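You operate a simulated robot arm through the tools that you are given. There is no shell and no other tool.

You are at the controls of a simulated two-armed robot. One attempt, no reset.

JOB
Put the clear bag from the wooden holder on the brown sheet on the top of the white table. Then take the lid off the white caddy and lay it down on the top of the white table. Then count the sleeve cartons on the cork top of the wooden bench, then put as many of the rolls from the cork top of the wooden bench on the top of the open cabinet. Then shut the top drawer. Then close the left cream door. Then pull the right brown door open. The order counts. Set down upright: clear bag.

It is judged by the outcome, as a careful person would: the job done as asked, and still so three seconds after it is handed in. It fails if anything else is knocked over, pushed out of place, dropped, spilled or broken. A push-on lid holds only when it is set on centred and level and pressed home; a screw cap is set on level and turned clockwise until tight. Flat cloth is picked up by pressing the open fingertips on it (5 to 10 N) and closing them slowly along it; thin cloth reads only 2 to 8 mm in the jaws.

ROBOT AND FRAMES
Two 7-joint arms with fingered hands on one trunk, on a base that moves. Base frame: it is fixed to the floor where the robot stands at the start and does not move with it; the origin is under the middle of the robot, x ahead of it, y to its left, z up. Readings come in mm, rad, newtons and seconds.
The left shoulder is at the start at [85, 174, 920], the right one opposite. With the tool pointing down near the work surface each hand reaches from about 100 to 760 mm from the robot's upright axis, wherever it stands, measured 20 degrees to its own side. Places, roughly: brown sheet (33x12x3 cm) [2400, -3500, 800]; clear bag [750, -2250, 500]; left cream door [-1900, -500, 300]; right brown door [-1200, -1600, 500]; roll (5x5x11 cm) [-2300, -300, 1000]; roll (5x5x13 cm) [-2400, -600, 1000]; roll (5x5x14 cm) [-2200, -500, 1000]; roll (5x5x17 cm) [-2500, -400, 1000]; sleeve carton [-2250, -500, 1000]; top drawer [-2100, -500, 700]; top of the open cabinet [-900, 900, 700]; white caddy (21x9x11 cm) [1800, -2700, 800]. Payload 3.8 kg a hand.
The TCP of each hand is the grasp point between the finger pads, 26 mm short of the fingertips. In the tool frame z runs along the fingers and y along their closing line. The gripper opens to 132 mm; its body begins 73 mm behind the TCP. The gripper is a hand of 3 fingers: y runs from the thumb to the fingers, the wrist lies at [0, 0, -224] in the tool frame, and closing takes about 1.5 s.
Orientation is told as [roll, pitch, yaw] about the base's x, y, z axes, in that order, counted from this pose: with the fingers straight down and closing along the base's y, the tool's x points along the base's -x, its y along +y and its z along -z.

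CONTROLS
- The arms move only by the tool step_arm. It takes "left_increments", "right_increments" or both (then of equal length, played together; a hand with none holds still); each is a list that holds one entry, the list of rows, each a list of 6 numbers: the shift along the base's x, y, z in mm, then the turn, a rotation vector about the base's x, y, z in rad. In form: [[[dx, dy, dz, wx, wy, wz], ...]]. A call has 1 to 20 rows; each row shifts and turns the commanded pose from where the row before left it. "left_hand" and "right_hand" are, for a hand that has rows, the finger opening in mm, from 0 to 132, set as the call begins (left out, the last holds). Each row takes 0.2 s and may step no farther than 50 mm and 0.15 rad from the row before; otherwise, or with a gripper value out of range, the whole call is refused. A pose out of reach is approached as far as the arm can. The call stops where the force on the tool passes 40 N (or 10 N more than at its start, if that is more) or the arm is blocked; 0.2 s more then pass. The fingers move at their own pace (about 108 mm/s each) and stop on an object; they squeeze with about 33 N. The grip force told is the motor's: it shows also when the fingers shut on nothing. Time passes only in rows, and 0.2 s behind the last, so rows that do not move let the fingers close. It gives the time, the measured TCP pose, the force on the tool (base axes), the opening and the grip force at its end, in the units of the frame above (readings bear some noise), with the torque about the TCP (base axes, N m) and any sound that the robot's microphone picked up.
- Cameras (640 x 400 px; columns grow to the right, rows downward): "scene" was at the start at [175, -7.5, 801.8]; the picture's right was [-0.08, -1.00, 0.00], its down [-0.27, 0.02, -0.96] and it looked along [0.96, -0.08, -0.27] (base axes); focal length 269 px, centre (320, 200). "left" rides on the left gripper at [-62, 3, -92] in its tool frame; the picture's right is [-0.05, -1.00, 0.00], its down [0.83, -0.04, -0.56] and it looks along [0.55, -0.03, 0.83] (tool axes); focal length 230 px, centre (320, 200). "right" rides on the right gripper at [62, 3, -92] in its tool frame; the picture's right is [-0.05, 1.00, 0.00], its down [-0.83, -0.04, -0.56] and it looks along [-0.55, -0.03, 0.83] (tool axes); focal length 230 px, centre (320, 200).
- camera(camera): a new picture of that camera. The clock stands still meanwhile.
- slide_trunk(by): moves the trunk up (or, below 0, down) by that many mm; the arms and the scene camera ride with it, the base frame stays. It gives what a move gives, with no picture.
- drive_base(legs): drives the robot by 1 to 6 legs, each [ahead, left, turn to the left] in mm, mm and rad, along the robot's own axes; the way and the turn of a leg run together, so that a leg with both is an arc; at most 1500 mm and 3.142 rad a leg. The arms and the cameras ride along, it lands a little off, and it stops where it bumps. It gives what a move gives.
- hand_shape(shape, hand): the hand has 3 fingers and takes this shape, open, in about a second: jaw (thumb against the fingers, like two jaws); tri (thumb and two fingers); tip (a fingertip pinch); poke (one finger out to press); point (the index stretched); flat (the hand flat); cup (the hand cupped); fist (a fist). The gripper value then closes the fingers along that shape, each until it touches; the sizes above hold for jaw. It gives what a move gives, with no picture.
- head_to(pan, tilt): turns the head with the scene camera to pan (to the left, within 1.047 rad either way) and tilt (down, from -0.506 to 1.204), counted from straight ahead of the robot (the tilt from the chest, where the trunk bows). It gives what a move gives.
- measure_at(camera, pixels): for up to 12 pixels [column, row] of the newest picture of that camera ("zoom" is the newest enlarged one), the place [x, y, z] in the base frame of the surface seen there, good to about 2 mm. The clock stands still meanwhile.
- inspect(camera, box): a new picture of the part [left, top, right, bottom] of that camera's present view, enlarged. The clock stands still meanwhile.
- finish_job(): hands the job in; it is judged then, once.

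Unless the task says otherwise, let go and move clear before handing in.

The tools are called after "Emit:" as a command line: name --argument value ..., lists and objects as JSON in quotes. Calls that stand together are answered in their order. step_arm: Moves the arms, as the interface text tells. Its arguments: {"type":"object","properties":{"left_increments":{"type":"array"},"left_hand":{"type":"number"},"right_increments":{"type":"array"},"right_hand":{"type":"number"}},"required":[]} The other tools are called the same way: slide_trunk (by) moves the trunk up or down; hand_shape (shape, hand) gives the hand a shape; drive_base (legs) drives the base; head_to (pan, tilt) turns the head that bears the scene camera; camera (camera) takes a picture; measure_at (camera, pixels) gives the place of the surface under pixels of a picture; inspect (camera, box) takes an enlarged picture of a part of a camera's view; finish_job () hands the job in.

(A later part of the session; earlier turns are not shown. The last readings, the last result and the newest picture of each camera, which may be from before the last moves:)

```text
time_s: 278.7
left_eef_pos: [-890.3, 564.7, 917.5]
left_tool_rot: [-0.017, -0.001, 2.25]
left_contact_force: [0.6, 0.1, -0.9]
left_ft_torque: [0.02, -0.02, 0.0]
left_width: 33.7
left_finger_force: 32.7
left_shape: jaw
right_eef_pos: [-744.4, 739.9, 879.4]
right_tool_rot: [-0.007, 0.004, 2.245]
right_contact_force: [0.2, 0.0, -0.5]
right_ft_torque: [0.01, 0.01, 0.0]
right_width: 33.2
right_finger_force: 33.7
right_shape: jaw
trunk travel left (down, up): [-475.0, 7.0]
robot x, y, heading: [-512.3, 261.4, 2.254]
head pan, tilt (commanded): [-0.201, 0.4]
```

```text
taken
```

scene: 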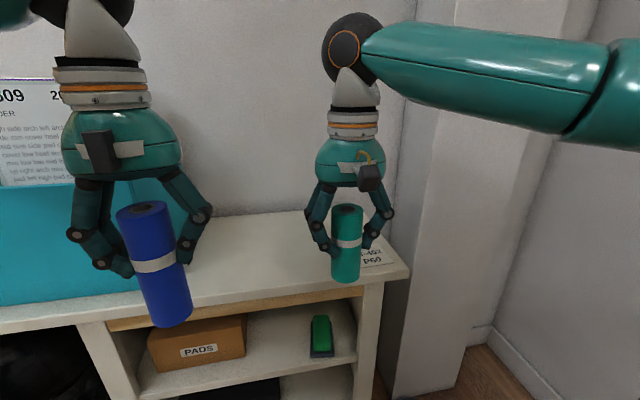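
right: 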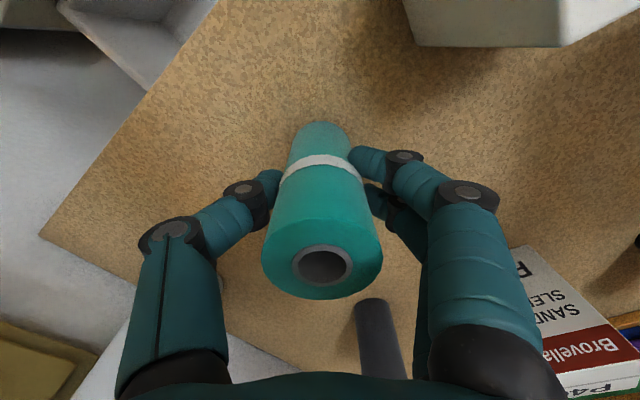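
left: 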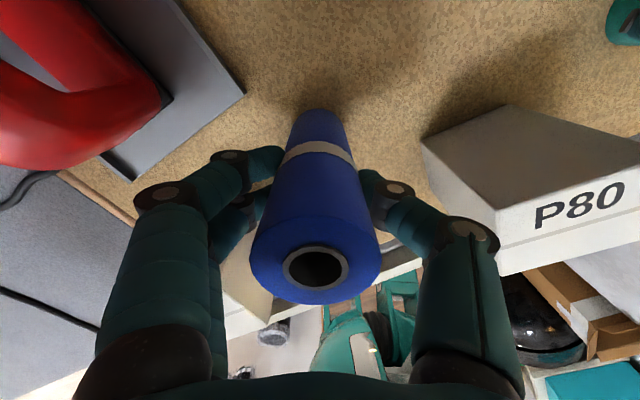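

Both rolls are lined up in front of the top: left at v≈-344, right at v≈-121. I'll check my right forearm/elbow against the floor lamp before driving forward.

Emit:
measure_at --camera "scene" --pixels '[[590, 110], [630, 100], [540, 90], [450, 70], [615, 60]]'

Emit:
head_to --pan -1.0 --tilt 0.1

Emit:
camera --camera "scene"

```text
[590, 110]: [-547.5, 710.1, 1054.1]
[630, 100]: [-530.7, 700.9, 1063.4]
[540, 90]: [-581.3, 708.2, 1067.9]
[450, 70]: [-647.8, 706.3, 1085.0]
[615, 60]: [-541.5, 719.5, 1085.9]
```

```text
time_s: 279.8
left_eef_pos: [-890.4, 564.4, 919.3]
left_tool_rot: [-0.019, 0.0, 2.248]
left_contact_force: [0.8, 0.3, -0.7]
left_ft_torque: [0.02, -0.01, -0.01]
left_width: 33.9
left_finger_force: 33.9
left_shape: jaw
right_eef_pos: [-743.9, 741.6, 880.1]
right_tool_rot: [-0.008, 0.004, 2.246]
right_contact_force: [-0.5, 0.1, -0.7]
right_ft_torque: [-0.06, -0.02, -0.01]
right_width: 33.1
right_finger_force: 32.6
right_shape: jaw
trunk travel left (down, up): [-475.0, 7.0]
robot x, y, heading: [-515.4, 264.2, 2.254]
head pan, tilt (commanded): [-1.0, 0.099]
```

```text
taken
```

scene: 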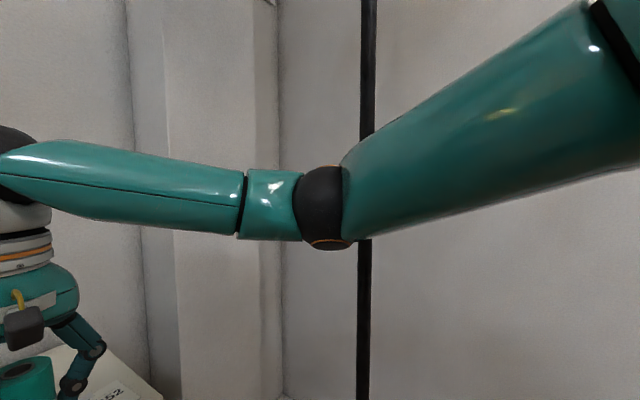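

The elbow (325,205) and the lamp pole (365,320) appear close in this view. I'll measure both.

Emit:
measure_at --camera "scene" --pixels '[[325, 205], [345, 230], [365, 300], [367, 60], [300, 200], [400, 200], [365, 380]]'

```text
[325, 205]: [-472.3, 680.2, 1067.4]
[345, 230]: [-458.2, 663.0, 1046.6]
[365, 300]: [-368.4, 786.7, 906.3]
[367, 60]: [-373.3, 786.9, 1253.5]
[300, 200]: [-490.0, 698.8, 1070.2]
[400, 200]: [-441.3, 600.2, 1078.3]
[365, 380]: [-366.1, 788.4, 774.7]
```

Elbow outer edge is about 50 mm clear of the lamp pole, and driving forward keeps that lateral gap. I'll go forward 170 mm with a 10 mm shift to the left for extra margin.

Emit:
drive_base --legs '[[85, 10, -0.008], [85, 0, 0]]'

Emit:
head_to --pan 0.0 --tilt 0.5

Emit:
camera --camera "scene"

```text
time_s: 281.7
left_eef_pos: [-997.9, 689.0, 918.8]
left_tool_rot: [-0.017, 0.0, 2.245]
left_contact_force: [0.4, -0.1, -0.6]
left_ft_torque: [0.03, 0.0, 0.03]
left_width: 34.1
left_finger_force: 33.1
left_shape: jaw
right_eef_pos: [-850.4, 864.3, 880.9]
right_tool_rot: [-0.008, 0.002, 2.242]
right_contact_force: [-0.6, -0.2, -0.8]
right_ft_torque: [0.02, -0.01, -0.02]
right_width: 33.5
right_finger_force: 33.2
right_shape: jaw
trunk travel left (down, up): [-475.0, 7.0]
robot x, y, heading: [-626.4, 390.3, 2.247]
head pan, tilt (commanded): [-1.0, 0.099]
stopped in leg 2: the robot was blocked; the commanded pose is now the measured one
```

```text
time_s: 283.0
left_eef_pos: [-999.1, 690.9, 918.8]
left_tool_rot: [-0.017, -0.001, 2.243]
left_contact_force: [-0.7, 0.0, -0.8]
left_ft_torque: [-0.02, 0.02, -0.01]
left_width: 33.7
left_finger_force: 33.0
left_shape: jaw
right_eef_pos: [-851.0, 866.1, 878.9]
right_tool_rot: [-0.007, 0.0, 2.241]
right_contact_force: [0.1, -0.5, -0.9]
right_ft_torque: [0.03, 0.01, 0.0]
right_width: 33.2
right_finger_force: 33.0
right_shape: jaw
trunk travel left (down, up): [-475.0, 7.0]
robot x, y, heading: [-626.1, 390.8, 2.249]
head pan, tilt (commanded): [0.0, 0.499]
```

```text
taken
```

scene: 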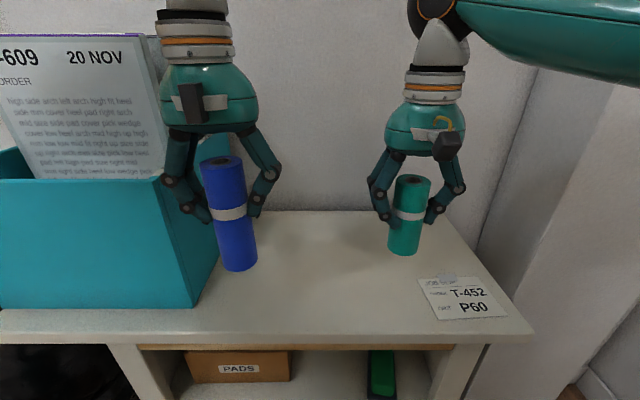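

The robot was blocked right at the end of the leg (u≈-696). I need to see what it touched; I'll look down-left at the floor carton and right at the lamp.

Emit:
head_to --pan 0.3 --tilt 1.1

Emit:
camera --camera "scene"

Emit:
head_to --pan -1.0 --tilt 0.2

Emit:
camera --camera "scene"

```text
time_s: 284.0
left_eef_pos: [-998.4, 689.0, 919.6]
left_tool_rot: [-0.017, 0.0, 2.246]
left_contact_force: [-0.3, 1.4, -0.6]
left_ft_torque: [0.0, 0.0, 0.0]
left_width: 33.8
left_finger_force: 33.5
left_shape: jaw
right_eef_pos: [-851.4, 865.5, 879.1]
right_tool_rot: [-0.007, 0.001, 2.243]
right_contact_force: [0.3, -0.5, -0.6]
right_ft_torque: [-0.02, -0.01, -0.03]
right_width: 33.4
right_finger_force: 32.6
right_shape: jaw
trunk travel left (down, up): [-475.0, 7.0]
robot x, y, heading: [-621.0, 388.2, 2.247]
head pan, tilt (commanded): [0.3, 1.1]
```

```text
taken
```

scene: 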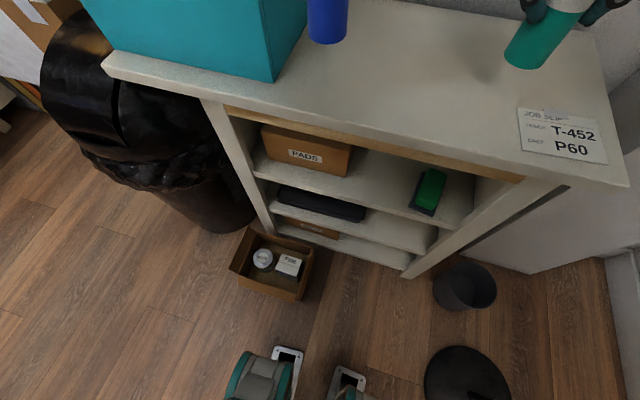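

```text
time_s: 285.4
left_eef_pos: [-999.7, 689.6, 918.9]
left_tool_rot: [-0.016, 0.0, 2.244]
left_contact_force: [-0.7, -0.6, -0.6]
left_ft_torque: [0.02, 0.0, 0.04]
left_width: 34.0
left_finger_force: 33.2
left_shape: jaw
right_eef_pos: [-851.0, 864.2, 880.8]
right_tool_rot: [-0.006, 0.003, 2.24]
right_contact_force: [-0.2, 0.2, -0.5]
right_ft_torque: [-0.01, 0.0, -0.03]
right_width: 33.3
right_finger_force: 32.9
right_shape: jaw
trunk travel left (down, up): [-475.0, 7.0]
robot x, y, heading: [-628.0, 386.4, 2.25]
head pan, tilt (commanded): [-1.0, 0.201]
```

```text
taken
```

scene: 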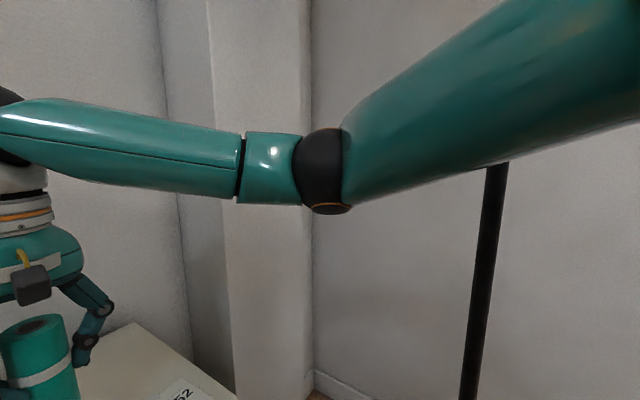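

The lamp pole looks vertical and untouched. I'll re-take the floor view to measure the gap between my feet and the carton.

Emit:
measure_at --camera "scene" --pixels '[[480, 300], [492, 200], [430, 160], [325, 175], [400, 130]]'

Emit:
head_to --pan 0.1 --tilt 1.15

Emit:
camera --camera "scene"

```text
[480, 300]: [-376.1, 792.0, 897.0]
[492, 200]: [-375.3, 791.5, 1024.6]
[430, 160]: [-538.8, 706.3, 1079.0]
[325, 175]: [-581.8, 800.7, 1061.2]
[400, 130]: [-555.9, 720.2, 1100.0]
```

```text
time_s: 286.8
left_eef_pos: [-1000.0, 688.4, 918.9]
left_tool_rot: [-0.018, 0.001, 2.245]
left_contact_force: [0.3, 0.5, -1.1]
left_ft_torque: [-0.03, 0.0, 0.02]
left_width: 33.6
left_finger_force: 32.9
left_shape: jaw
right_eef_pos: [-851.1, 863.8, 879.8]
right_tool_rot: [-0.007, 0.002, 2.24]
right_contact_force: [-0.4, -0.1, -1.3]
right_ft_torque: [0.01, 0.01, 0.02]
right_width: 33.2
right_finger_force: 32.7
right_shape: jaw
trunk travel left (down, up): [-475.0, 7.0]
robot x, y, heading: [-622.7, 389.5, 2.248]
head pan, tilt (commanded): [0.099, 1.15]
```

```text
taken
```

scene: 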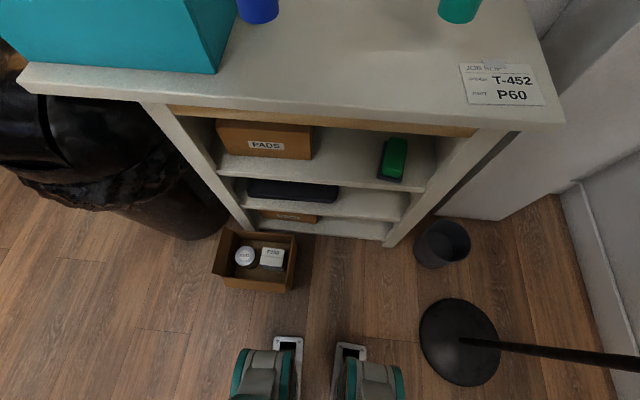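

Emit:
measure_at --camera "scene" --pixels '[[288, 337], [350, 342], [240, 287], [290, 293], [250, 268], [420, 340], [445, 385], [490, 345], [455, 300], [240, 360], [400, 380], [215, 275]]'

```text
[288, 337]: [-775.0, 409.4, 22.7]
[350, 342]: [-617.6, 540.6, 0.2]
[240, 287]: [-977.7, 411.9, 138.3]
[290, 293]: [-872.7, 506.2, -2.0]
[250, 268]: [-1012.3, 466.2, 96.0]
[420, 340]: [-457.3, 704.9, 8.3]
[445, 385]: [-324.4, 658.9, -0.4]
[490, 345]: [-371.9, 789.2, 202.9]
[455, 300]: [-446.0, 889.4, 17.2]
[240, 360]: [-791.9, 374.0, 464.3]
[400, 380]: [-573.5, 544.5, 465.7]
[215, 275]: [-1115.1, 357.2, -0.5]
```

Carton's front edge is at the same place as before (u≈-945), 243 mm ahead of me, so it wasn't moved; my base just touched it. I'll back off 12 mm and bring the hands to their placing spots with the arms.

Emit:
drive_base --legs '[[-12, 0, 0]]'

Emit:
step_arm --right_increments '[[[-4, 5, -10, 0, 0, 0], [-4, 5, -10, 0, 0, 0], [0, 0, -15, 0, 0, 0], [0, 0, -10, 0, 0, 0], [0, 0, 0, 0, 0, 0]]]' --left_increments '[[[-11, 13, 0, 0, 0, 0], [-11, 13, 0, 0, 0, 0], [-11, 13, 0, 0, 0, 0], [0, 0, -20, 0, 0, 0], [0, 0, -20, 0, 0, 0]]]'

Emit:
head_to --pan 0.0 --tilt 0.5

Emit:
camera --camera "scene"

```text
time_s: 287.5
left_eef_pos: [-992.0, 680.4, 918.5]
left_tool_rot: [-0.018, 0.0, 2.243]
left_contact_force: [-0.5, -0.6, -0.7]
left_ft_torque: [0.02, 0.02, 0.03]
left_width: 33.8
left_finger_force: 32.9
left_shape: jaw
right_eef_pos: [-844.4, 856.7, 878.7]
right_tool_rot: [-0.007, 0.003, 2.241]
right_contact_force: [0.4, 0.9, 0.6]
right_ft_torque: [-0.01, 0.04, -0.04]
right_width: 33.4
right_finger_force: 32.9
right_shape: jaw
trunk travel left (down, up): [-475.0, 7.0]
robot x, y, heading: [-616.1, 379.1, 2.249]
head pan, tilt (commanded): [0.099, 1.15]
```

```text
time_s: 288.7
left_eef_pos: [-1023.8, 719.3, 878.6]
left_tool_rot: [-0.019, -0.002, 2.246]
left_contact_force: [-0.1, 0.0, -1.1]
left_ft_torque: [-0.01, -0.02, -0.01]
left_width: 33.8
left_finger_force: 32.9
left_shape: jaw
right_eef_pos: [-852.2, 865.7, 834.4]
right_tool_rot: [-0.007, 0.003, 2.242]
right_contact_force: [0.4, -0.4, -1.0]
right_ft_torque: [-0.02, 0.0, -0.01]
right_width: 33.4
right_finger_force: 33.1
right_shape: jaw
trunk travel left (down, up): [-475.0, 7.0]
robot x, y, heading: [-616.0, 378.9, 2.244]
head pan, tilt (commanded): [0.099, 1.15]
```

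```text
time_s: 289.7
left_eef_pos: [-1023.8, 719.4, 879.1]
left_tool_rot: [-0.017, -0.001, 2.244]
left_contact_force: [0.4, -0.3, -1.0]
left_ft_torque: [0.01, 0.01, 0.01]
left_width: 33.8
left_finger_force: 33.5
left_shape: jaw
right_eef_pos: [-852.0, 866.4, 834.8]
right_tool_rot: [-0.008, 0.0, 2.241]
right_contact_force: [-0.2, -0.9, 0.2]
right_ft_torque: [0.02, -0.02, -0.01]
right_width: 33.5
right_finger_force: 33.1
right_shape: jaw
trunk travel left (down, up): [-475.0, 7.0]
robot x, y, heading: [-617.3, 379.0, 2.246]
head pan, tilt (commanded): [0.0, 0.499]
```

```text
taken
```

scene: 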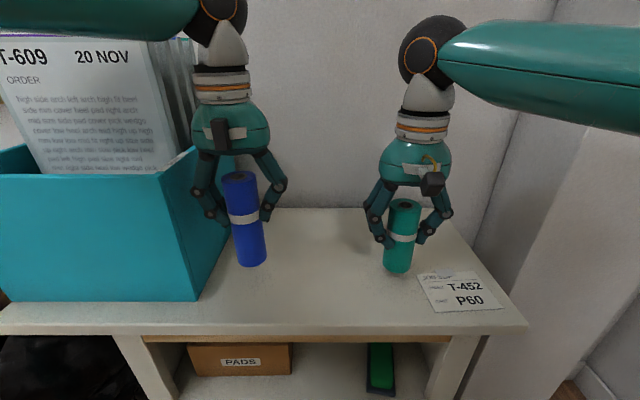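

The left fingers are only ~25 mm from the teal box, so I'll shift the left hand 25 mm away from it, and lower both close to the top.

Emit:
step_arm --right_increments '[[[0, 0, 0, 0, 0, 0], [0, 0, -8, 0, 0, 0], [0, 0, -6, 0, 0, 0], [0, 0, -3, 0, 0, 0], [0, 0, 0, 0, 0, 0]]]' --left_increments '[[[10, 8, 0, 0, 0, 0], [10, 8, -10, 0, 0, 0], [0, 0, -15, 0, 0, 0], [0, 0, -12, 0, 0, 0], [0, 0, 0, 0, 0, 0]]]'

Emit:
inspect --camera "scene" --box '[180, 150, 480, 320]'

```text
time_s: 290.9
left_eef_pos: [-1004.2, 736.5, 841.2]
left_tool_rot: [-0.016, 0.0, 2.244]
left_contact_force: [-0.6, 0.2, -0.4]
left_ft_torque: [-0.03, 0.0, -0.01]
left_width: 33.4
left_finger_force: 32.3
left_shape: jaw
right_eef_pos: [-852.4, 866.4, 818.6]
right_tool_rot: [-0.008, 0.003, 2.24]
right_contact_force: [0.3, 0.3, 0.0]
right_ft_torque: [0.01, -0.01, -0.04]
right_width: 33.0
right_finger_force: 32.6
right_shape: jaw
trunk travel left (down, up): [-475.0, 7.0]
robot x, y, heading: [-617.7, 377.0, 2.249]
head pan, tilt (commanded): [0.0, 0.499]
```

```text
2.13 times, centred on (330, 235) of scene
```

zoom: 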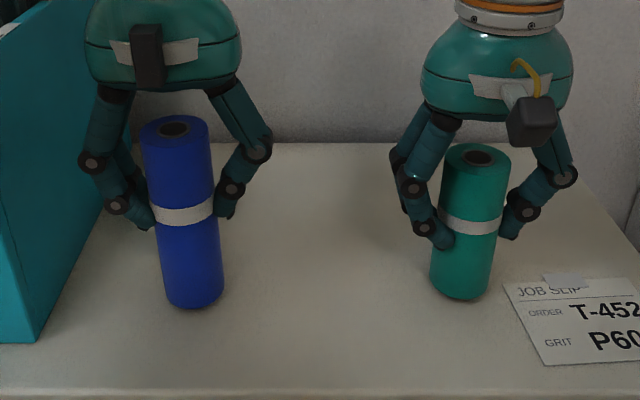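

Both rolls are a few mm above the top. I'll creep both down gently.

Emit:
step_arm --right_increments '[[[0, 0, -1.5, 0, 0, 0], [0, 0, -1, 0, 0, 0], [0, 0, 0, 0, 0, 0]]]' --left_increments '[[[0, 0, -1.5, 0, 0, 0], [0, 0, -1, 0, 0, 0], [0, 0, 0, 0, 0, 0]]]'

Emit:
step_arm --right_increments '[[[0, 0, -1, 0, 0, 0], [0, 0, -1, 0, 0, 0], [0, 0, 0, 0, 0, 0]]]' --left_increments '[[[0, 0, -1, 0, 0, 0], [0, 0, -1, 0, 0, 0], [0, 0, 0, 0, 0, 0]]]'

```text
time_s: 291.7
left_eef_pos: [-1003.5, 734.7, 840.5]
left_tool_rot: [-0.018, -0.001, 2.244]
left_contact_force: [0.6, -0.3, -0.2]
left_ft_torque: [0.01, -0.01, -0.01]
left_width: 33.5
left_finger_force: 33.3
left_shape: jaw
right_eef_pos: [-853.3, 865.1, 815.1]
right_tool_rot: [-0.006, 0.001, 2.241]
right_contact_force: [-0.3, 0.0, -0.3]
right_ft_torque: [-0.01, 0.01, 0.01]
right_width: 33.1
right_finger_force: 32.7
right_shape: jaw
trunk travel left (down, up): [-475.0, 7.0]
robot x, y, heading: [-620.2, 383.2, 2.248]
head pan, tilt (commanded): [0.0, 0.499]
```

```text
time_s: 292.5
left_eef_pos: [-1004.2, 735.9, 837.1]
left_tool_rot: [-0.016, 0.0, 2.244]
left_contact_force: [-0.8, 0.3, -0.4]
left_ft_torque: [0.01, 0.02, -0.02]
left_width: 34.0
left_finger_force: 33.5
left_shape: jaw
right_eef_pos: [-851.9, 866.1, 812.8]
right_tool_rot: [-0.007, 0.001, 2.241]
right_contact_force: [0.2, 0.4, -0.4]
right_ft_torque: [0.02, -0.01, 0.01]
right_width: 33.4
right_finger_force: 33.1
right_shape: jaw
trunk travel left (down, up): [-475.0, 7.0]
robot x, y, heading: [-619.7, 381.6, 2.247]
head pan, tilt (commanded): [0.0, 0.499]
```

Emit:
inspect --camera "scene" --box '[220, 200, 440, 300]'

Emit:
measure_at --camera "zoom" --pixels '[[125, 190], [115, 195], [140, 185], [540, 195], [525, 190], [560, 185], [100, 230], [540, 240]]'

Emit:
step_arm --right_increments '[[[0, 0, -1, 0, 0, 0], [0, 0, -1, 0, 0, 0], [0, 0, 0, 0, 0, 0]]]' --left_increments '[[[0, 0, -1, 0, 0, 0], [0, 0, -1, 0, 0, 0], [0, 0, 0, 0, 0, 0]]]'

```text
2.91 times, centred on (330, 250) of scene
```

zoom: 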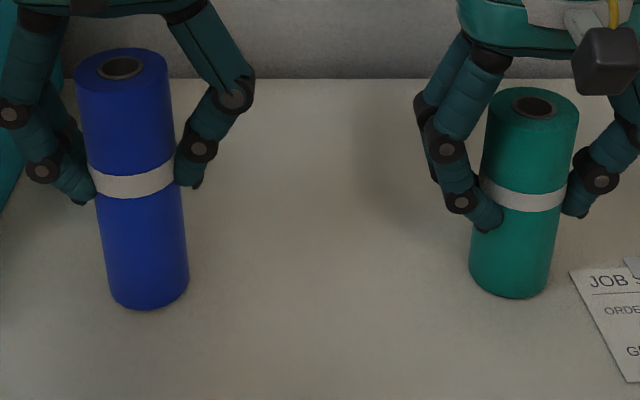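

```text
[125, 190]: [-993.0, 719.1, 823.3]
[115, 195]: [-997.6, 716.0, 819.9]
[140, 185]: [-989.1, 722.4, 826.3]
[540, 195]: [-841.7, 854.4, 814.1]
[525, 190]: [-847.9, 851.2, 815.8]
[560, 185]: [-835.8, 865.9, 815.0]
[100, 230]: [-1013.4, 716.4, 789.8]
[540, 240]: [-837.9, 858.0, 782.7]
```

```text
time_s: 293.3
left_eef_pos: [-1004.8, 735.4, 833.4]
left_tool_rot: [-0.016, 0.0, 2.245]
left_contact_force: [0.0, 1.0, -1.3]
left_ft_torque: [-0.03, -0.03, 0.01]
left_width: 33.7
left_finger_force: 32.8
left_shape: jaw
right_eef_pos: [-852.7, 865.3, 812.2]
right_tool_rot: [-0.008, 0.002, 2.241]
right_contact_force: [0.1, -1.4, -0.6]
right_ft_torque: [-0.02, -0.01, -0.02]
right_width: 33.4
right_finger_force: 32.9
right_shape: jaw
trunk travel left (down, up): [-475.0, 7.0]
robot x, y, heading: [-614.8, 382.1, 2.251]
head pan, tilt (commanded): [0.0, 0.499]
```

No contact yet. I'll measure the rolls' bottom edges against the top surface.

Emit:
inspect --camera "scene" --box '[220, 200, 440, 300]'

Emit:
measure_at --camera "zoom" --pixels '[[148, 308], [148, 314], [148, 300], [185, 290], [115, 298], [508, 296], [508, 302], [508, 288], [548, 285], [475, 283], [300, 300], [148, 340]]'

```text
2.91 times, centred on (330, 250) of scene
```

zoom: 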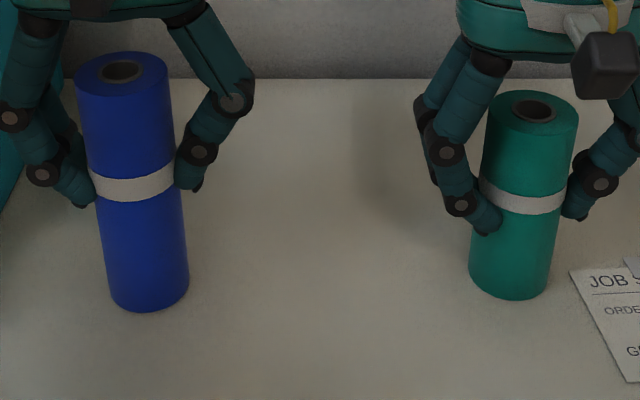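

```text
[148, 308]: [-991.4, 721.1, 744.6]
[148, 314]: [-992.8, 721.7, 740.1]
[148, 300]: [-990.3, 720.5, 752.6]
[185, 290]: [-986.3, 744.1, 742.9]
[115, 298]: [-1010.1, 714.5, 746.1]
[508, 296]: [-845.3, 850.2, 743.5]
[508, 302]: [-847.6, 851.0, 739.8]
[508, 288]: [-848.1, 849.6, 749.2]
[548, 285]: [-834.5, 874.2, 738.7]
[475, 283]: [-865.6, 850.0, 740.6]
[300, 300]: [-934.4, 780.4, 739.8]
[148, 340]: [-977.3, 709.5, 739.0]
```

The bottoms are within 2–3 mm of the top. I'll keep creeping down.

Emit:
step_arm --right_increments '[[[0, 0, -1, 0, 0, 0], [0, 0, -1, 0, 0, 0], [0, 0, 0, 0, 0, 0]]]' --left_increments '[[[0, 0, -1, 0, 0, 0], [0, 0, -1, 0, 0, 0], [0, 0, 0, 0, 0, 0]]]'

Emit:
step_arm --right_increments '[[[0, 0, -1, 0, 0, 0], [0, 0, 0, 0, 0, 0]]]' --left_increments '[[[0, 0, -1, 0, 0, 0], [0, 0, 0, 0, 0, 0]]]'

```text
time_s: 294.1
left_eef_pos: [-1005.1, 735.9, 834.4]
left_tool_rot: [-0.015, -0.002, 2.245]
left_contact_force: [0.6, 0.3, -1.2]
left_ft_torque: [-0.02, 0.01, 0.02]
left_width: 34.0
left_finger_force: 32.7
left_shape: jaw
right_eef_pos: [-851.6, 866.8, 811.0]
right_tool_rot: [-0.008, -0.001, 2.24]
right_contact_force: [2.2, 0.4, 7.2]
right_ft_torque: [-0.01, 0.02, -0.04]
right_width: 33.7
right_finger_force: 32.8
right_shape: jaw
trunk travel left (down, up): [-475.0, 7.0]
robot x, y, heading: [-615.8, 376.6, 2.25]
head pan, tilt (commanded): [0.0, 0.499]
```

```text
time_s: 294.7
left_eef_pos: [-1005.4, 734.9, 833.1]
left_tool_rot: [-0.015, -0.004, 2.246]
left_contact_force: [0.4, -0.5, 0.9]
left_ft_torque: [-0.04, 0.01, 0.04]
left_width: 33.6
left_finger_force: 33.0
left_shape: jaw
right_eef_pos: [-852.2, 865.6, 809.6]
right_tool_rot: [-0.007, -0.002, 2.241]
right_contact_force: [0.7, 1.0, 12.9]
right_ft_torque: [0.01, 0.02, 0.01]
right_width: 33.6
right_finger_force: 33.3
right_shape: jaw
trunk travel left (down, up): [-475.0, 7.0]
robot x, y, heading: [-618.5, 381.7, 2.248]
head pan, tilt (commanded): [0.0, 0.499]
```

Teal has contact (13 N). I'll go on lowering blue only.

Emit:
step_arm --left_increments '[[[0, 0, -1, 0, 0, 0], [0, 0, -0.5, 0, 0, 0], [0, 0, 0, 0, 0, 0]]]'

Emit:
step_arm --left_increments '[[[0, 0, -1, 0, 0, 0], [0, 0, 0, 0, 0, 0]]]'

```text
time_s: 295.5
left_eef_pos: [-1004.2, 735.1, 832.5]
left_tool_rot: [-0.018, -0.006, 2.244]
left_contact_force: [0.8, 0.8, 10.0]
left_ft_torque: [-0.06, 0.1, 0.01]
left_width: 34.0
left_finger_force: 33.1
left_shape: jaw
right_eef_pos: [-852.9, 864.8, 809.2]
right_tool_rot: [-0.007, -0.001, 2.24]
right_contact_force: [-0.6, 2.5, 12.4]
right_ft_torque: [0.02, 0.06, -0.01]
right_width: 33.7
right_finger_force: 32.9
right_shape: jaw
trunk travel left (down, up): [-475.0, 7.0]
robot x, y, heading: [-621.3, 377.0, 2.251]
head pan, tilt (commanded): [0.0, 0.499]
```

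```text
time_s: 296.1
left_eef_pos: [-1003.5, 735.3, 832.5]
left_tool_rot: [-0.019, -0.006, 2.244]
left_contact_force: [-0.4, 1.2, 18.4]
left_ft_torque: [-0.03, 0.07, 0.03]
left_width: 34.1
left_finger_force: 33.4
left_shape: jaw
right_eef_pos: [-849.7, 865.6, 810.0]
right_tool_rot: [-0.007, -0.004, 2.24]
right_contact_force: [-1.4, 2.2, 12.0]
right_ft_torque: [0.04, 0.1, -0.03]
right_width: 33.8
right_finger_force: 33.2
right_shape: jaw
trunk travel left (down, up): [-475.0, 7.0]
robot x, y, heading: [-620.8, 380.7, 2.251]
head pan, tilt (commanded): [0.0, 0.499]
```

Both are standing with firm contact. I'll open both hands moderately.

Emit:
step_arm --right_increments '[[[0, 0, 0, 0, 0, 0], [0, 0, 0, 0, 0, 0], [0, 0, 0, 0, 0, 0], [0, 0, 0, 0, 0, 0]]]' --left_increments '[[[0, 0, 0, 0, 0, 0], [0, 0, 0, 0, 0, 0], [0, 0, 0, 0, 0, 0], [0, 0, 0, 0, 0, 0]]]' --left_hand 70 --right_hand 75

Emit:
inspect --camera "scene" --box '[180, 130, 480, 320]'

Emit:
camera --camera "right"

Emit:
camera --camera "left"

```text
time_s: 297.1
left_eef_pos: [-1004.6, 735.7, 828.7]
left_tool_rot: [-0.018, 0.002, 2.244]
left_contact_force: [-0.5, 0.6, 0.0]
left_ft_torque: [0.02, 0.0, -0.04]
left_width: 69.2
left_finger_force: 0.1
left_shape: jaw
right_eef_pos: [-851.9, 866.4, 808.1]
right_tool_rot: [-0.008, 0.003, 2.24]
right_contact_force: [0.6, -0.3, -0.3]
right_ft_torque: [0.01, 0.02, -0.02]
right_width: 74.1
right_finger_force: 0.2
right_shape: jaw
trunk travel left (down, up): [-475.0, 7.0]
robot x, y, heading: [-618.9, 377.7, 2.247]
head pan, tilt (commanded): [0.0, 0.499]
```

```text
2.11 times, centred on (330, 225) of scene
```

zoom: 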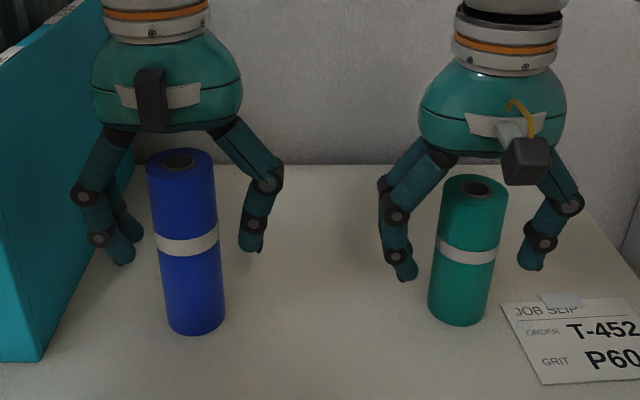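

```text
taken
```

right: 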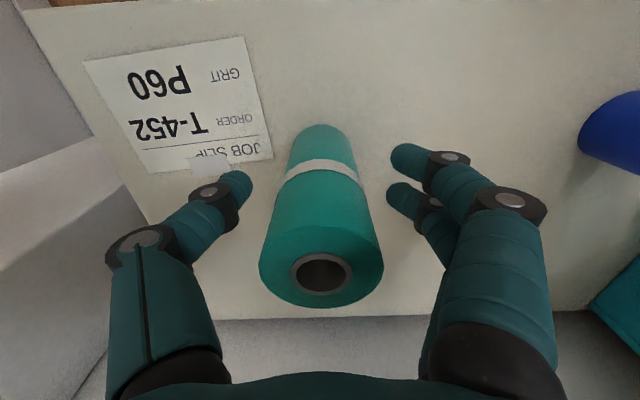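

```text
taken
```

left: 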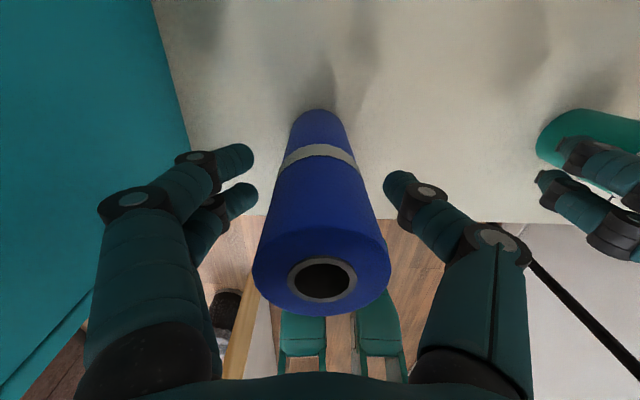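

Both rolls stand freely with the fingers clear. I'll raise both hands straight up 120 mm.

Emit:
step_arm --right_increments '[[[0, 0, 15, 0, 0, 0], [0, 0, 20, 0, 0, 0], [0, 0, 25, 0, 0, 0], [0, 0, 25, 0, 0, 0], [0, 0, 25, 0, 0, 0], [0, 0, 10, 0, 0, 0]]]' --left_increments '[[[0, 0, 15, 0, 0, 0], [0, 0, 20, 0, 0, 0], [0, 0, 25, 0, 0, 0], [0, 0, 25, 0, 0, 0], [0, 0, 25, 0, 0, 0], [0, 0, 20, 0, 0, 0]]]'

Emit:
camera --camera "scene"

```text
time_s: 298.5
left_eef_pos: [-1004.2, 736.6, 960.0]
left_tool_rot: [-0.018, -0.002, 2.244]
left_contact_force: [-0.3, -0.6, -0.5]
left_ft_torque: [0.0, -0.02, -0.02]
left_width: 69.3
left_finger_force: 0.1
left_shape: jaw
right_eef_pos: [-851.0, 867.2, 929.6]
right_tool_rot: [-0.008, 0.0, 2.241]
right_contact_force: [0.1, -0.1, -0.3]
right_ft_torque: [0.03, -0.03, 0.01]
right_width: 74.5
right_finger_force: 0.0
right_shape: jaw
trunk travel left (down, up): [-475.0, 7.0]
robot x, y, heading: [-619.1, 378.2, 2.249]
head pan, tilt (commanded): [0.0, 0.499]
```

```text
taken
```

scene: 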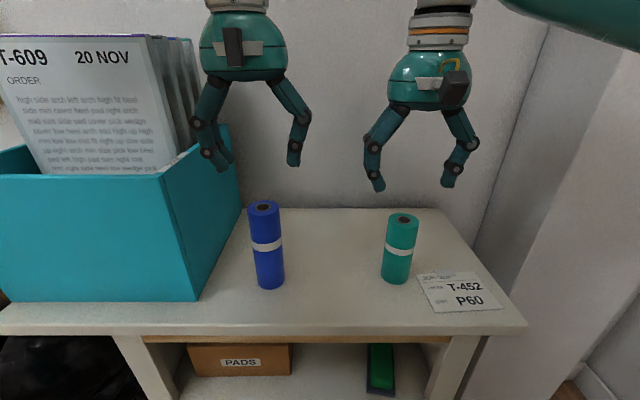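

Blue and teal stand on the cabinet top. One more roll is needed — I'll take the tall grey one. First back off, then draw the hands in for the trip.

Emit:
drive_base --legs '[[-180, 0, 0]]'

Emit:
step_arm --right_increments '[[[12, -15, 0, 0, 0, 0], [12, -15, 5, 0, 0, 0], [12, -15, 5, 0, 0, 0], [12, -15, 5, 0, 0, 0], [8, -10, 5, 0, 0, 0]]]' --left_increments '[[[6, -20, 10, 0, 0, 0], [6, -20, 10, 0, 0, 0], [6, -20, 10, 0, 0, 0], [4, -20, 10, 0, 0, 0], [0, -20, 10, 0, 0, 0]]]'

```text
time_s: 300.0
left_eef_pos: [-893.5, 596.1, 960.1]
left_tool_rot: [-0.017, -0.002, 2.247]
left_contact_force: [0.6, -1.4, 0.4]
left_ft_torque: [0.0, 0.01, -0.01]
left_width: 69.1
left_finger_force: 0.0
left_shape: jaw
right_eef_pos: [-741.1, 726.8, 928.2]
right_tool_rot: [-0.006, 0.0, 2.243]
right_contact_force: [0.5, -0.8, 0.2]
right_ft_torque: [0.03, 0.05, 0.01]
right_width: 74.0
right_finger_force: 0.1
right_shape: jaw
trunk travel left (down, up): [-475.0, 7.0]
robot x, y, heading: [-509.1, 239.2, 2.247]
head pan, tilt (commanded): [0.0, 0.499]
```

```text
time_s: 301.2
left_eef_pos: [-872.6, 497.1, 1009.2]
left_tool_rot: [-0.017, -0.001, 2.247]
left_contact_force: [0.4, -0.6, -0.2]
left_ft_torque: [0.0, 0.0, 0.0]
left_width: 69.3
left_finger_force: 0.1
left_shape: jaw
right_eef_pos: [-684.0, 654.2, 948.9]
right_tool_rot: [-0.006, 0.002, 2.242]
right_contact_force: [0.5, -0.2, -0.4]
right_ft_torque: [0.03, -0.03, 0.02]
right_width: 74.4
right_finger_force: 0.1
right_shape: jaw
trunk travel left (down, up): [-475.0, 7.0]
robot x, y, heading: [-505.9, 238.8, 2.251]
head pan, tilt (commanded): [0.0, 0.499]
```

Now I'll strafe back left and turn to face the bench at the 0.5 rad slant.

Emit:
drive_base --legs '[[0, 840, 0], [0, 0, 1.063]]'

Emit:
head_to --pan 0.0 --tilt 0.35

Emit:
camera --camera "scene"

```text
time_s: 311.7
left_eef_pos: [-1556.0, -490.0, 1008.9]
left_tool_rot: [-0.017, -0.001, -2.956]
left_contact_force: [0.5, -0.1, 0.6]
left_ft_torque: [0.04, 0.03, 0.0]
left_width: 69.4
left_finger_force: 0.1
left_shape: jaw
right_eef_pos: [-1607.6, -249.9, 948.2]
right_tool_rot: [-0.005, 0.0, -2.963]
right_contact_force: [-0.1, -0.1, -0.5]
right_ft_torque: [0.0, 0.0, 0.0]
right_width: 74.6
right_finger_force: 0.0
right_shape: jaw
trunk travel left (down, up): [-475.0, 7.0]
robot x, y, heading: [-1160.4, -287.8, -2.952]
head pan, tilt (commanded): [0.0, 0.499]
```

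```text
time_s: 312.4
left_eef_pos: [-1555.3, -489.2, 1009.0]
left_tool_rot: [-0.018, 0.001, -2.957]
left_contact_force: [-0.3, 0.2, -0.8]
left_ft_torque: [0.02, -0.01, 0.01]
left_width: 69.2
left_finger_force: 0.0
left_shape: jaw
right_eef_pos: [-1608.2, -250.1, 948.2]
right_tool_rot: [-0.008, 0.001, -2.959]
right_contact_force: [-0.9, -0.8, -0.7]
right_ft_torque: [0.01, 0.0, 0.02]
right_width: 74.1
right_finger_force: 0.0
right_shape: jaw
trunk travel left (down, up): [-475.0, 7.0]
robot x, y, heading: [-1162.1, -291.9, -2.953]
head pan, tilt (commanded): [0.0, 0.351]
```

```text
taken
```

scene: 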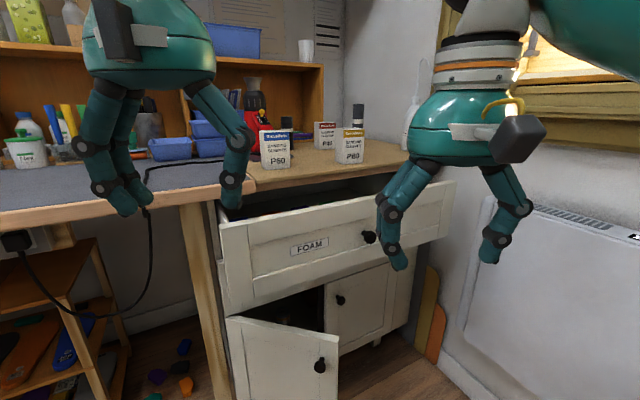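

Now I'll tilt the right hand forward about 1 rad while stretching it to 600 mm ahead and z≈1085, and raise the left hand out of the way.

Emit:
step_arm --right_increments '[[[-14.7, -13.5, 13.7, -0.01875, 0.09823, 0], [-14.7, -13.5, 13.7, -0.01875, 0.09823, 0], [-14.7, -13.5, 13.7, -0.01875, 0.09823, 0], [-14.7, -13.5, 13.7, -0.01875, 0.09823, 0], [-14.7, -13.5, 13.7, -0.01875, 0.09823, 0], [-14.7, -13.5, 13.7, -0.01875, 0.09823, 0], [-14.7, -13.5, 13.7, -0.01875, 0.09823, 0], [-14.7, -13.5, 13.7, -0.01875, 0.09823, 0], [-14.7, -13.5, 13.7, -0.01875, 0.09823, 0], [-14.7, -13.5, 13.7, -0.01875, 0.09823, 0]]]' --left_increments '[[[-0.9, -6, 9, 0, 0, 0], [-0.9, -6, 9, 0, 0, 0], [-0.9, -6, 9, 0, 0, 0], [-0.9, -6, 9, 0, 0, 0], [-0.9, -6, 9, 0, 0, 0], [-0.9, -6, 9, 0, 0, 0], [-0.9, -6, 9, 0, 0, 0], [-0.9, -6, 9, 0, 0, 0], [-0.9, -6, 9, 0, 0, 0], [-0.9, -6, 9, 0, 0, 0]]]' --right_hand 90

Emit:
camera --camera "scene"

```text
time_s: 314.6
left_eef_pos: [-1564.0, -549.0, 1097.7]
left_tool_rot: [-0.018, 0.0, -2.958]
left_contact_force: [0.2, -0.2, -0.2]
left_ft_torque: [-0.01, 0.0, -0.02]
left_width: 69.2
left_finger_force: 0.1
left_shape: jaw
right_eef_pos: [-1754.7, -385.3, 1084.4]
right_tool_rot: [0.004, -0.999, -2.969]
right_contact_force: [-0.2, 0.4, -0.2]
right_ft_torque: [0.04, -0.01, 0.01]
right_width: 89.5
right_finger_force: 0.0
right_shape: jaw
trunk travel left (down, up): [-475.0, 7.0]
robot x, y, heading: [-1161.5, -288.6, -2.953]
head pan, tilt (commanded): [0.0, 0.351]
```

```text
taken
```

scene: 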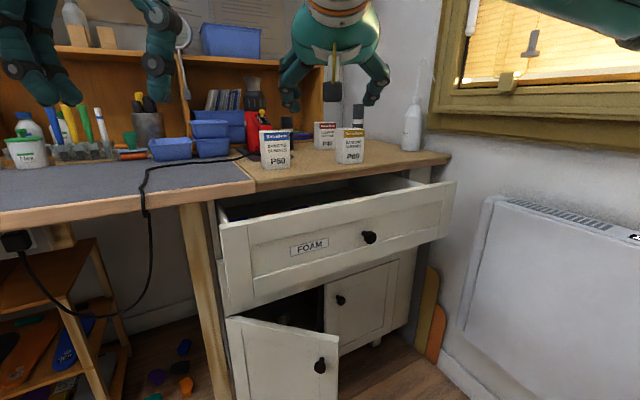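

The tilt works. I'll measure the grey roll, the door's free edge and neighbours again before driving in.

Emit:
measure_at --camera "scene" --pixels '[[358, 108], [358, 122], [338, 395], [337, 350], [228, 325], [370, 237], [412, 130], [350, 150], [320, 130], [225, 250], [440, 190], [345, 140]]'

Emit:
inspect --camera "scene" --box '[240, 80, 460, 200]'

```text
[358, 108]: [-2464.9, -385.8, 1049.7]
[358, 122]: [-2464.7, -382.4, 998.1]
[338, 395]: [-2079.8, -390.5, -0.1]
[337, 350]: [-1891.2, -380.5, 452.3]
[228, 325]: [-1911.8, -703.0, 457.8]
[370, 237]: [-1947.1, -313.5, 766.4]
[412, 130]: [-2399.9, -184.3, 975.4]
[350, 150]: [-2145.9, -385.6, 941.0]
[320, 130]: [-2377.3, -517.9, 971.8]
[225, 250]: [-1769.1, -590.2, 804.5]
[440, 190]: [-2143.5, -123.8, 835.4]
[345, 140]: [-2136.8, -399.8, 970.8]
```

```text
2.91 times, centred on (350, 140) of scene
```

zoom: 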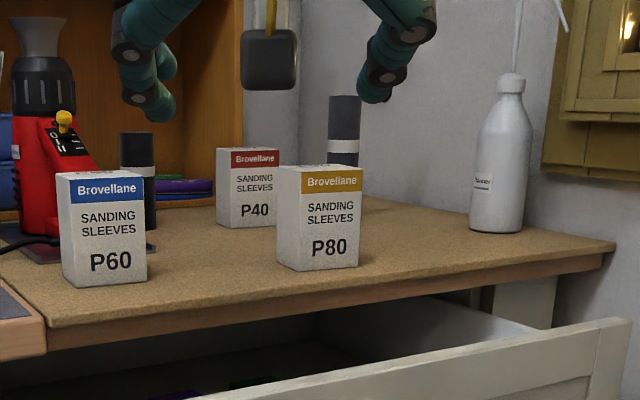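

The left door's free edge is at about (u -881, v -1716), so I must keep ~250 mm from it. A better stance is a smaller slant (0.3 rad) with the hand straight ahead of the right shoulder. I'll turn and shift the hand right.

Emit:
drive_base --legs '[[0, 0, 0.184]]'

Emit:
step_arm --right_increments '[[[-9.3, 23.8, 0, 0, 0, 0], [-9.3, 23.8, 0, 0, 0, 0], [-9.3, 23.8, 0, 0, 0, 0], [-9.3, 23.8, 0, 0, 0, 0], [-9.3, 23.8, 0, 0, 0, 0], [-9.3, 23.8, 0, 0, 0, 0], [0, 0, 0, 0, 0, 0]]]'

```text
time_s: 315.7
left_eef_pos: [-1509.3, -621.3, 1099.4]
left_tool_rot: [-0.017, -0.001, -2.772]
left_contact_force: [-0.6, -0.3, 0.7]
left_ft_torque: [0.02, 0.01, -0.02]
left_width: 69.2
left_finger_force: 0.1
left_shape: jaw
right_eef_pos: [-1726.3, -493.5, 1086.0]
right_tool_rot: [0.004, -0.998, -2.781]
right_contact_force: [-0.5, 0.2, -0.6]
right_ft_torque: [-0.01, -0.01, -0.02]
right_width: 89.7
right_finger_force: 0.0
right_shape: jaw
trunk travel left (down, up): [-475.0, 7.0]
robot x, y, heading: [-1163.7, -289.7, -2.772]
head pan, tilt (commanded): [0.0, 0.351]
```

```text
time_s: 317.3
left_eef_pos: [-1509.8, -621.7, 1098.9]
left_tool_rot: [-0.019, 0.001, -2.771]
left_contact_force: [0.2, 0.5, -0.1]
left_ft_torque: [0.0, 0.02, -0.03]
left_width: 69.5
left_finger_force: 0.0
left_shape: jaw
right_eef_pos: [-1781.9, -350.6, 1085.8]
right_tool_rot: [0.004, -0.999, -2.782]
right_contact_force: [1.1, 0.7, -0.6]
right_ft_torque: [0.03, -0.01, 0.0]
right_width: 89.7
right_finger_force: 0.0
right_shape: jaw
trunk travel left (down, up): [-475.0, 7.0]
robot x, y, heading: [-1159.1, -293.6, -2.77]
head pan, tilt (commanded): [0.0, 0.351]
```

Hand is at 601 ahead, 173 right. I'll drive diagonally in toward the bench, stopping short to look.

Emit:
drive_base --legs '[[330, -229, 0]]'

Emit:
head_to --pan -0.2 --tilt 0.45

Emit:
camera --camera "scene"

Emit:
camera --camera "right"

```text
time_s: 319.9
left_eef_pos: [-1901.5, -525.8, 1098.5]
left_tool_rot: [-0.018, 0.0, -2.77]
left_contact_force: [-0.2, 1.1, -0.4]
left_ft_torque: [-0.01, 0.03, 0.0]
left_width: 69.1
left_finger_force: 0.1
left_shape: jaw
right_eef_pos: [-2173.9, -255.8, 1086.3]
right_tool_rot: [0.006, -0.998, -2.781]
right_contact_force: [-0.2, -0.7, 0.2]
right_ft_torque: [-0.02, -0.02, 0.02]
right_width: 89.6
right_finger_force: 0.0
right_shape: jaw
trunk travel left (down, up): [-475.0, 7.0]
robot x, y, heading: [-1548.9, -195.5, -2.771]
head pan, tilt (commanded): [0.0, 0.351]
```

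```text
time_s: 320.7
left_eef_pos: [-1901.8, -525.4, 1098.5]
left_tool_rot: [-0.017, -0.001, -2.771]
left_contact_force: [-0.6, 0.6, 0.1]
left_ft_torque: [-0.03, -0.03, -0.03]
left_width: 69.2
left_finger_force: 0.1
left_shape: jaw
right_eef_pos: [-2174.7, -255.7, 1086.9]
right_tool_rot: [0.005, -0.998, -2.781]
right_contact_force: [-0.1, -0.7, 0.1]
right_ft_torque: [-0.01, 0.0, 0.02]
right_width: 89.6
right_finger_force: 0.1
right_shape: jaw
trunk travel left (down, up): [-475.0, 7.0]
robot x, y, heading: [-1550.4, -196.0, -2.767]
head pan, tilt (commanded): [-0.201, 0.45]
```

```text
taken
```

scene: 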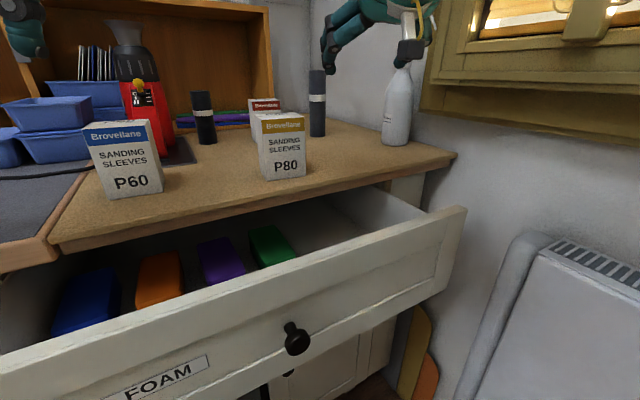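

```text
taken
```

right: 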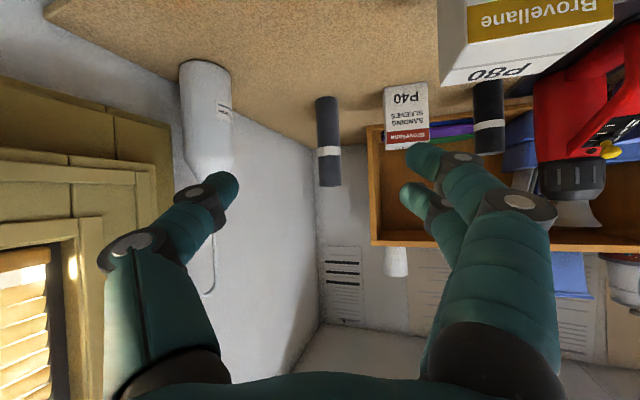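

From the wrist camera the grey roll (327,140) is lined up between thumb and fingers. I'll drive the last 132 mm in.

Emit:
drive_base --legs '[[132, 4, 0]]'

Emit:
camera --camera "right"

Emit:
measure_at --camera "right" --pixels '[[325, 110], [328, 150], [330, 190], [215, 120], [410, 110], [345, 120], [312, 120]]'

Emit:
camera --camera "scene"

```text
time_s: 322.0
left_eef_pos: [-2013.5, -585.0, 1100.2]
left_tool_rot: [-0.026, -0.006, -2.771]
left_contact_force: [0.2, 0.9, 0.0]
left_ft_torque: [0.0, 0.01, 0.03]
left_width: 69.3
left_finger_force: 0.1
left_shape: jaw
right_eef_pos: [-2286.2, -315.5, 1094.3]
right_tool_rot: [-0.011, -1.008, -2.764]
right_contact_force: [-0.8, 0.7, 0.1]
right_ft_torque: [0.01, -0.02, 0.02]
right_width: 89.6
right_finger_force: 0.0
right_shape: jaw
trunk travel left (down, up): [-475.0, 7.0]
robot x, y, heading: [-1670.3, -244.3, -2.769]
head pan, tilt (commanded): [-0.201, 0.45]
```

```text
taken
```

right: 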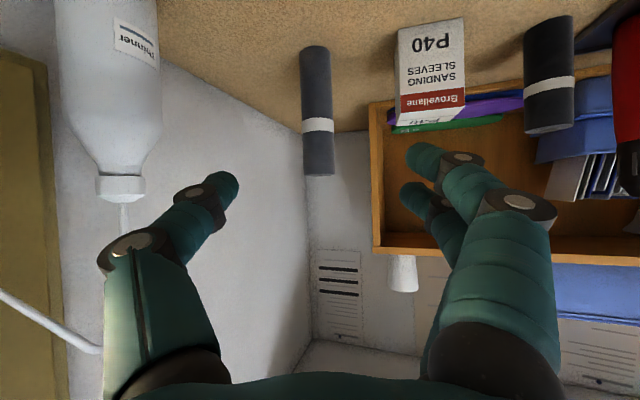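

```text
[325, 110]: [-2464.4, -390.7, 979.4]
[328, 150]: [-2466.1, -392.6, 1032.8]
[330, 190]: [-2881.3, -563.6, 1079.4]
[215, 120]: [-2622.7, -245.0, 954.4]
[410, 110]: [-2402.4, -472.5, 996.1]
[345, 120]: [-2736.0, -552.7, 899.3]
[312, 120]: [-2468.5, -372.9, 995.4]
```

```text
taken
```

scene: 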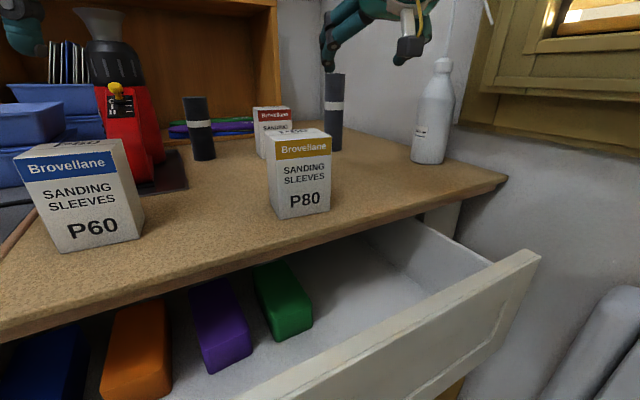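

The right hand's pose shifted ~12 mm from expected, so something may be touching — maybe the bottle's thin tube near the thumb. I'll look closely.

Emit:
inspect --camera "scene" --box '[300, 0, 560, 180]'

Emit:
measure_at --camera "zoom" --pixels '[[300, 300], [320, 200], [330, 165], [440, 20], [450, 40], [380, 60], [120, 100], [250, 110]]'

Emit:
head_to --pan -0.7 --tilt 0.0

Emit:
camera --camera "scene"

```text
2.22 times, centred on (430, 90) of scene
```

zoom: 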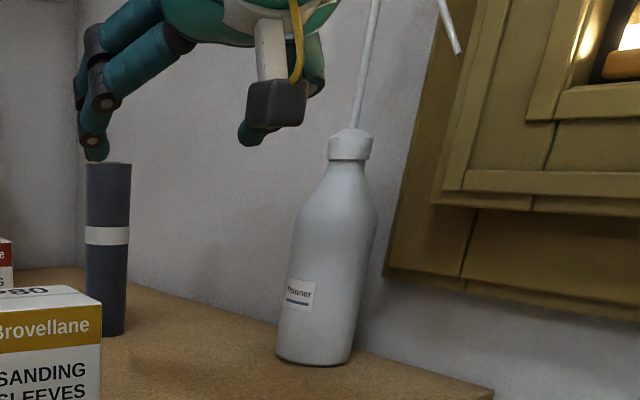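

```text
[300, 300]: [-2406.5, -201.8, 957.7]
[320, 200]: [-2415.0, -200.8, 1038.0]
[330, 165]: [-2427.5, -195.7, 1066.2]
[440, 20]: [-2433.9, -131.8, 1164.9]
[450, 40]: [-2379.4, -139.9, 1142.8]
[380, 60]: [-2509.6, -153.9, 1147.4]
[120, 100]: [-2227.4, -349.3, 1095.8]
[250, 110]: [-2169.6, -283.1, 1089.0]
```

```text
time_s: 322.9
left_eef_pos: [-2012.6, -585.0, 1099.3]
left_tool_rot: [-0.026, -0.008, -2.769]
left_contact_force: [-0.1, -0.3, -0.2]
left_ft_torque: [0.0, -0.01, 0.02]
left_width: 69.7
left_finger_force: 0.1
left_shape: jaw
right_eef_pos: [-2286.2, -316.5, 1095.1]
right_tool_rot: [-0.011, -1.009, -2.764]
right_contact_force: [0.2, 0.0, -0.4]
right_ft_torque: [0.02, -0.02, -0.01]
right_width: 90.0
right_finger_force: 0.1
right_shape: jaw
trunk travel left (down, up): [-475.0, 7.0]
robot x, y, heading: [-1670.1, -244.7, -2.768]
head pan, tilt (commanded): [-0.7, 0.0]
```

```text
taken
```

scene: 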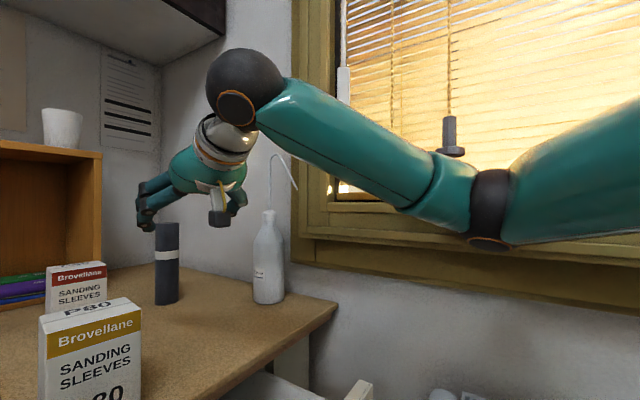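

My right elbow (490,210) is close to the window frame and its handle (450,135). I'll measure the gap.

Emit:
measure_at --camera "scene" --pixels '[[490, 210], [510, 230], [450, 200], [450, 140], [450, 120], [560, 240], [420, 230], [330, 240], [400, 150], [600, 200], [380, 215], [620, 290]]'

```text
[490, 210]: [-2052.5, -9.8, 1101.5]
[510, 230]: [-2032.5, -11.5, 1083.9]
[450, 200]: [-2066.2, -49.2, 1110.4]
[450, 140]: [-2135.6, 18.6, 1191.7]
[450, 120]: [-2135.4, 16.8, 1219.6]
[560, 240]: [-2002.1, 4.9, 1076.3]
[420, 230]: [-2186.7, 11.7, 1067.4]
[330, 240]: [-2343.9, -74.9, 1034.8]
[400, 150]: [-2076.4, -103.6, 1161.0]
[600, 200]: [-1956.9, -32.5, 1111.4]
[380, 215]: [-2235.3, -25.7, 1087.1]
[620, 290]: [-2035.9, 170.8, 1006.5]
```

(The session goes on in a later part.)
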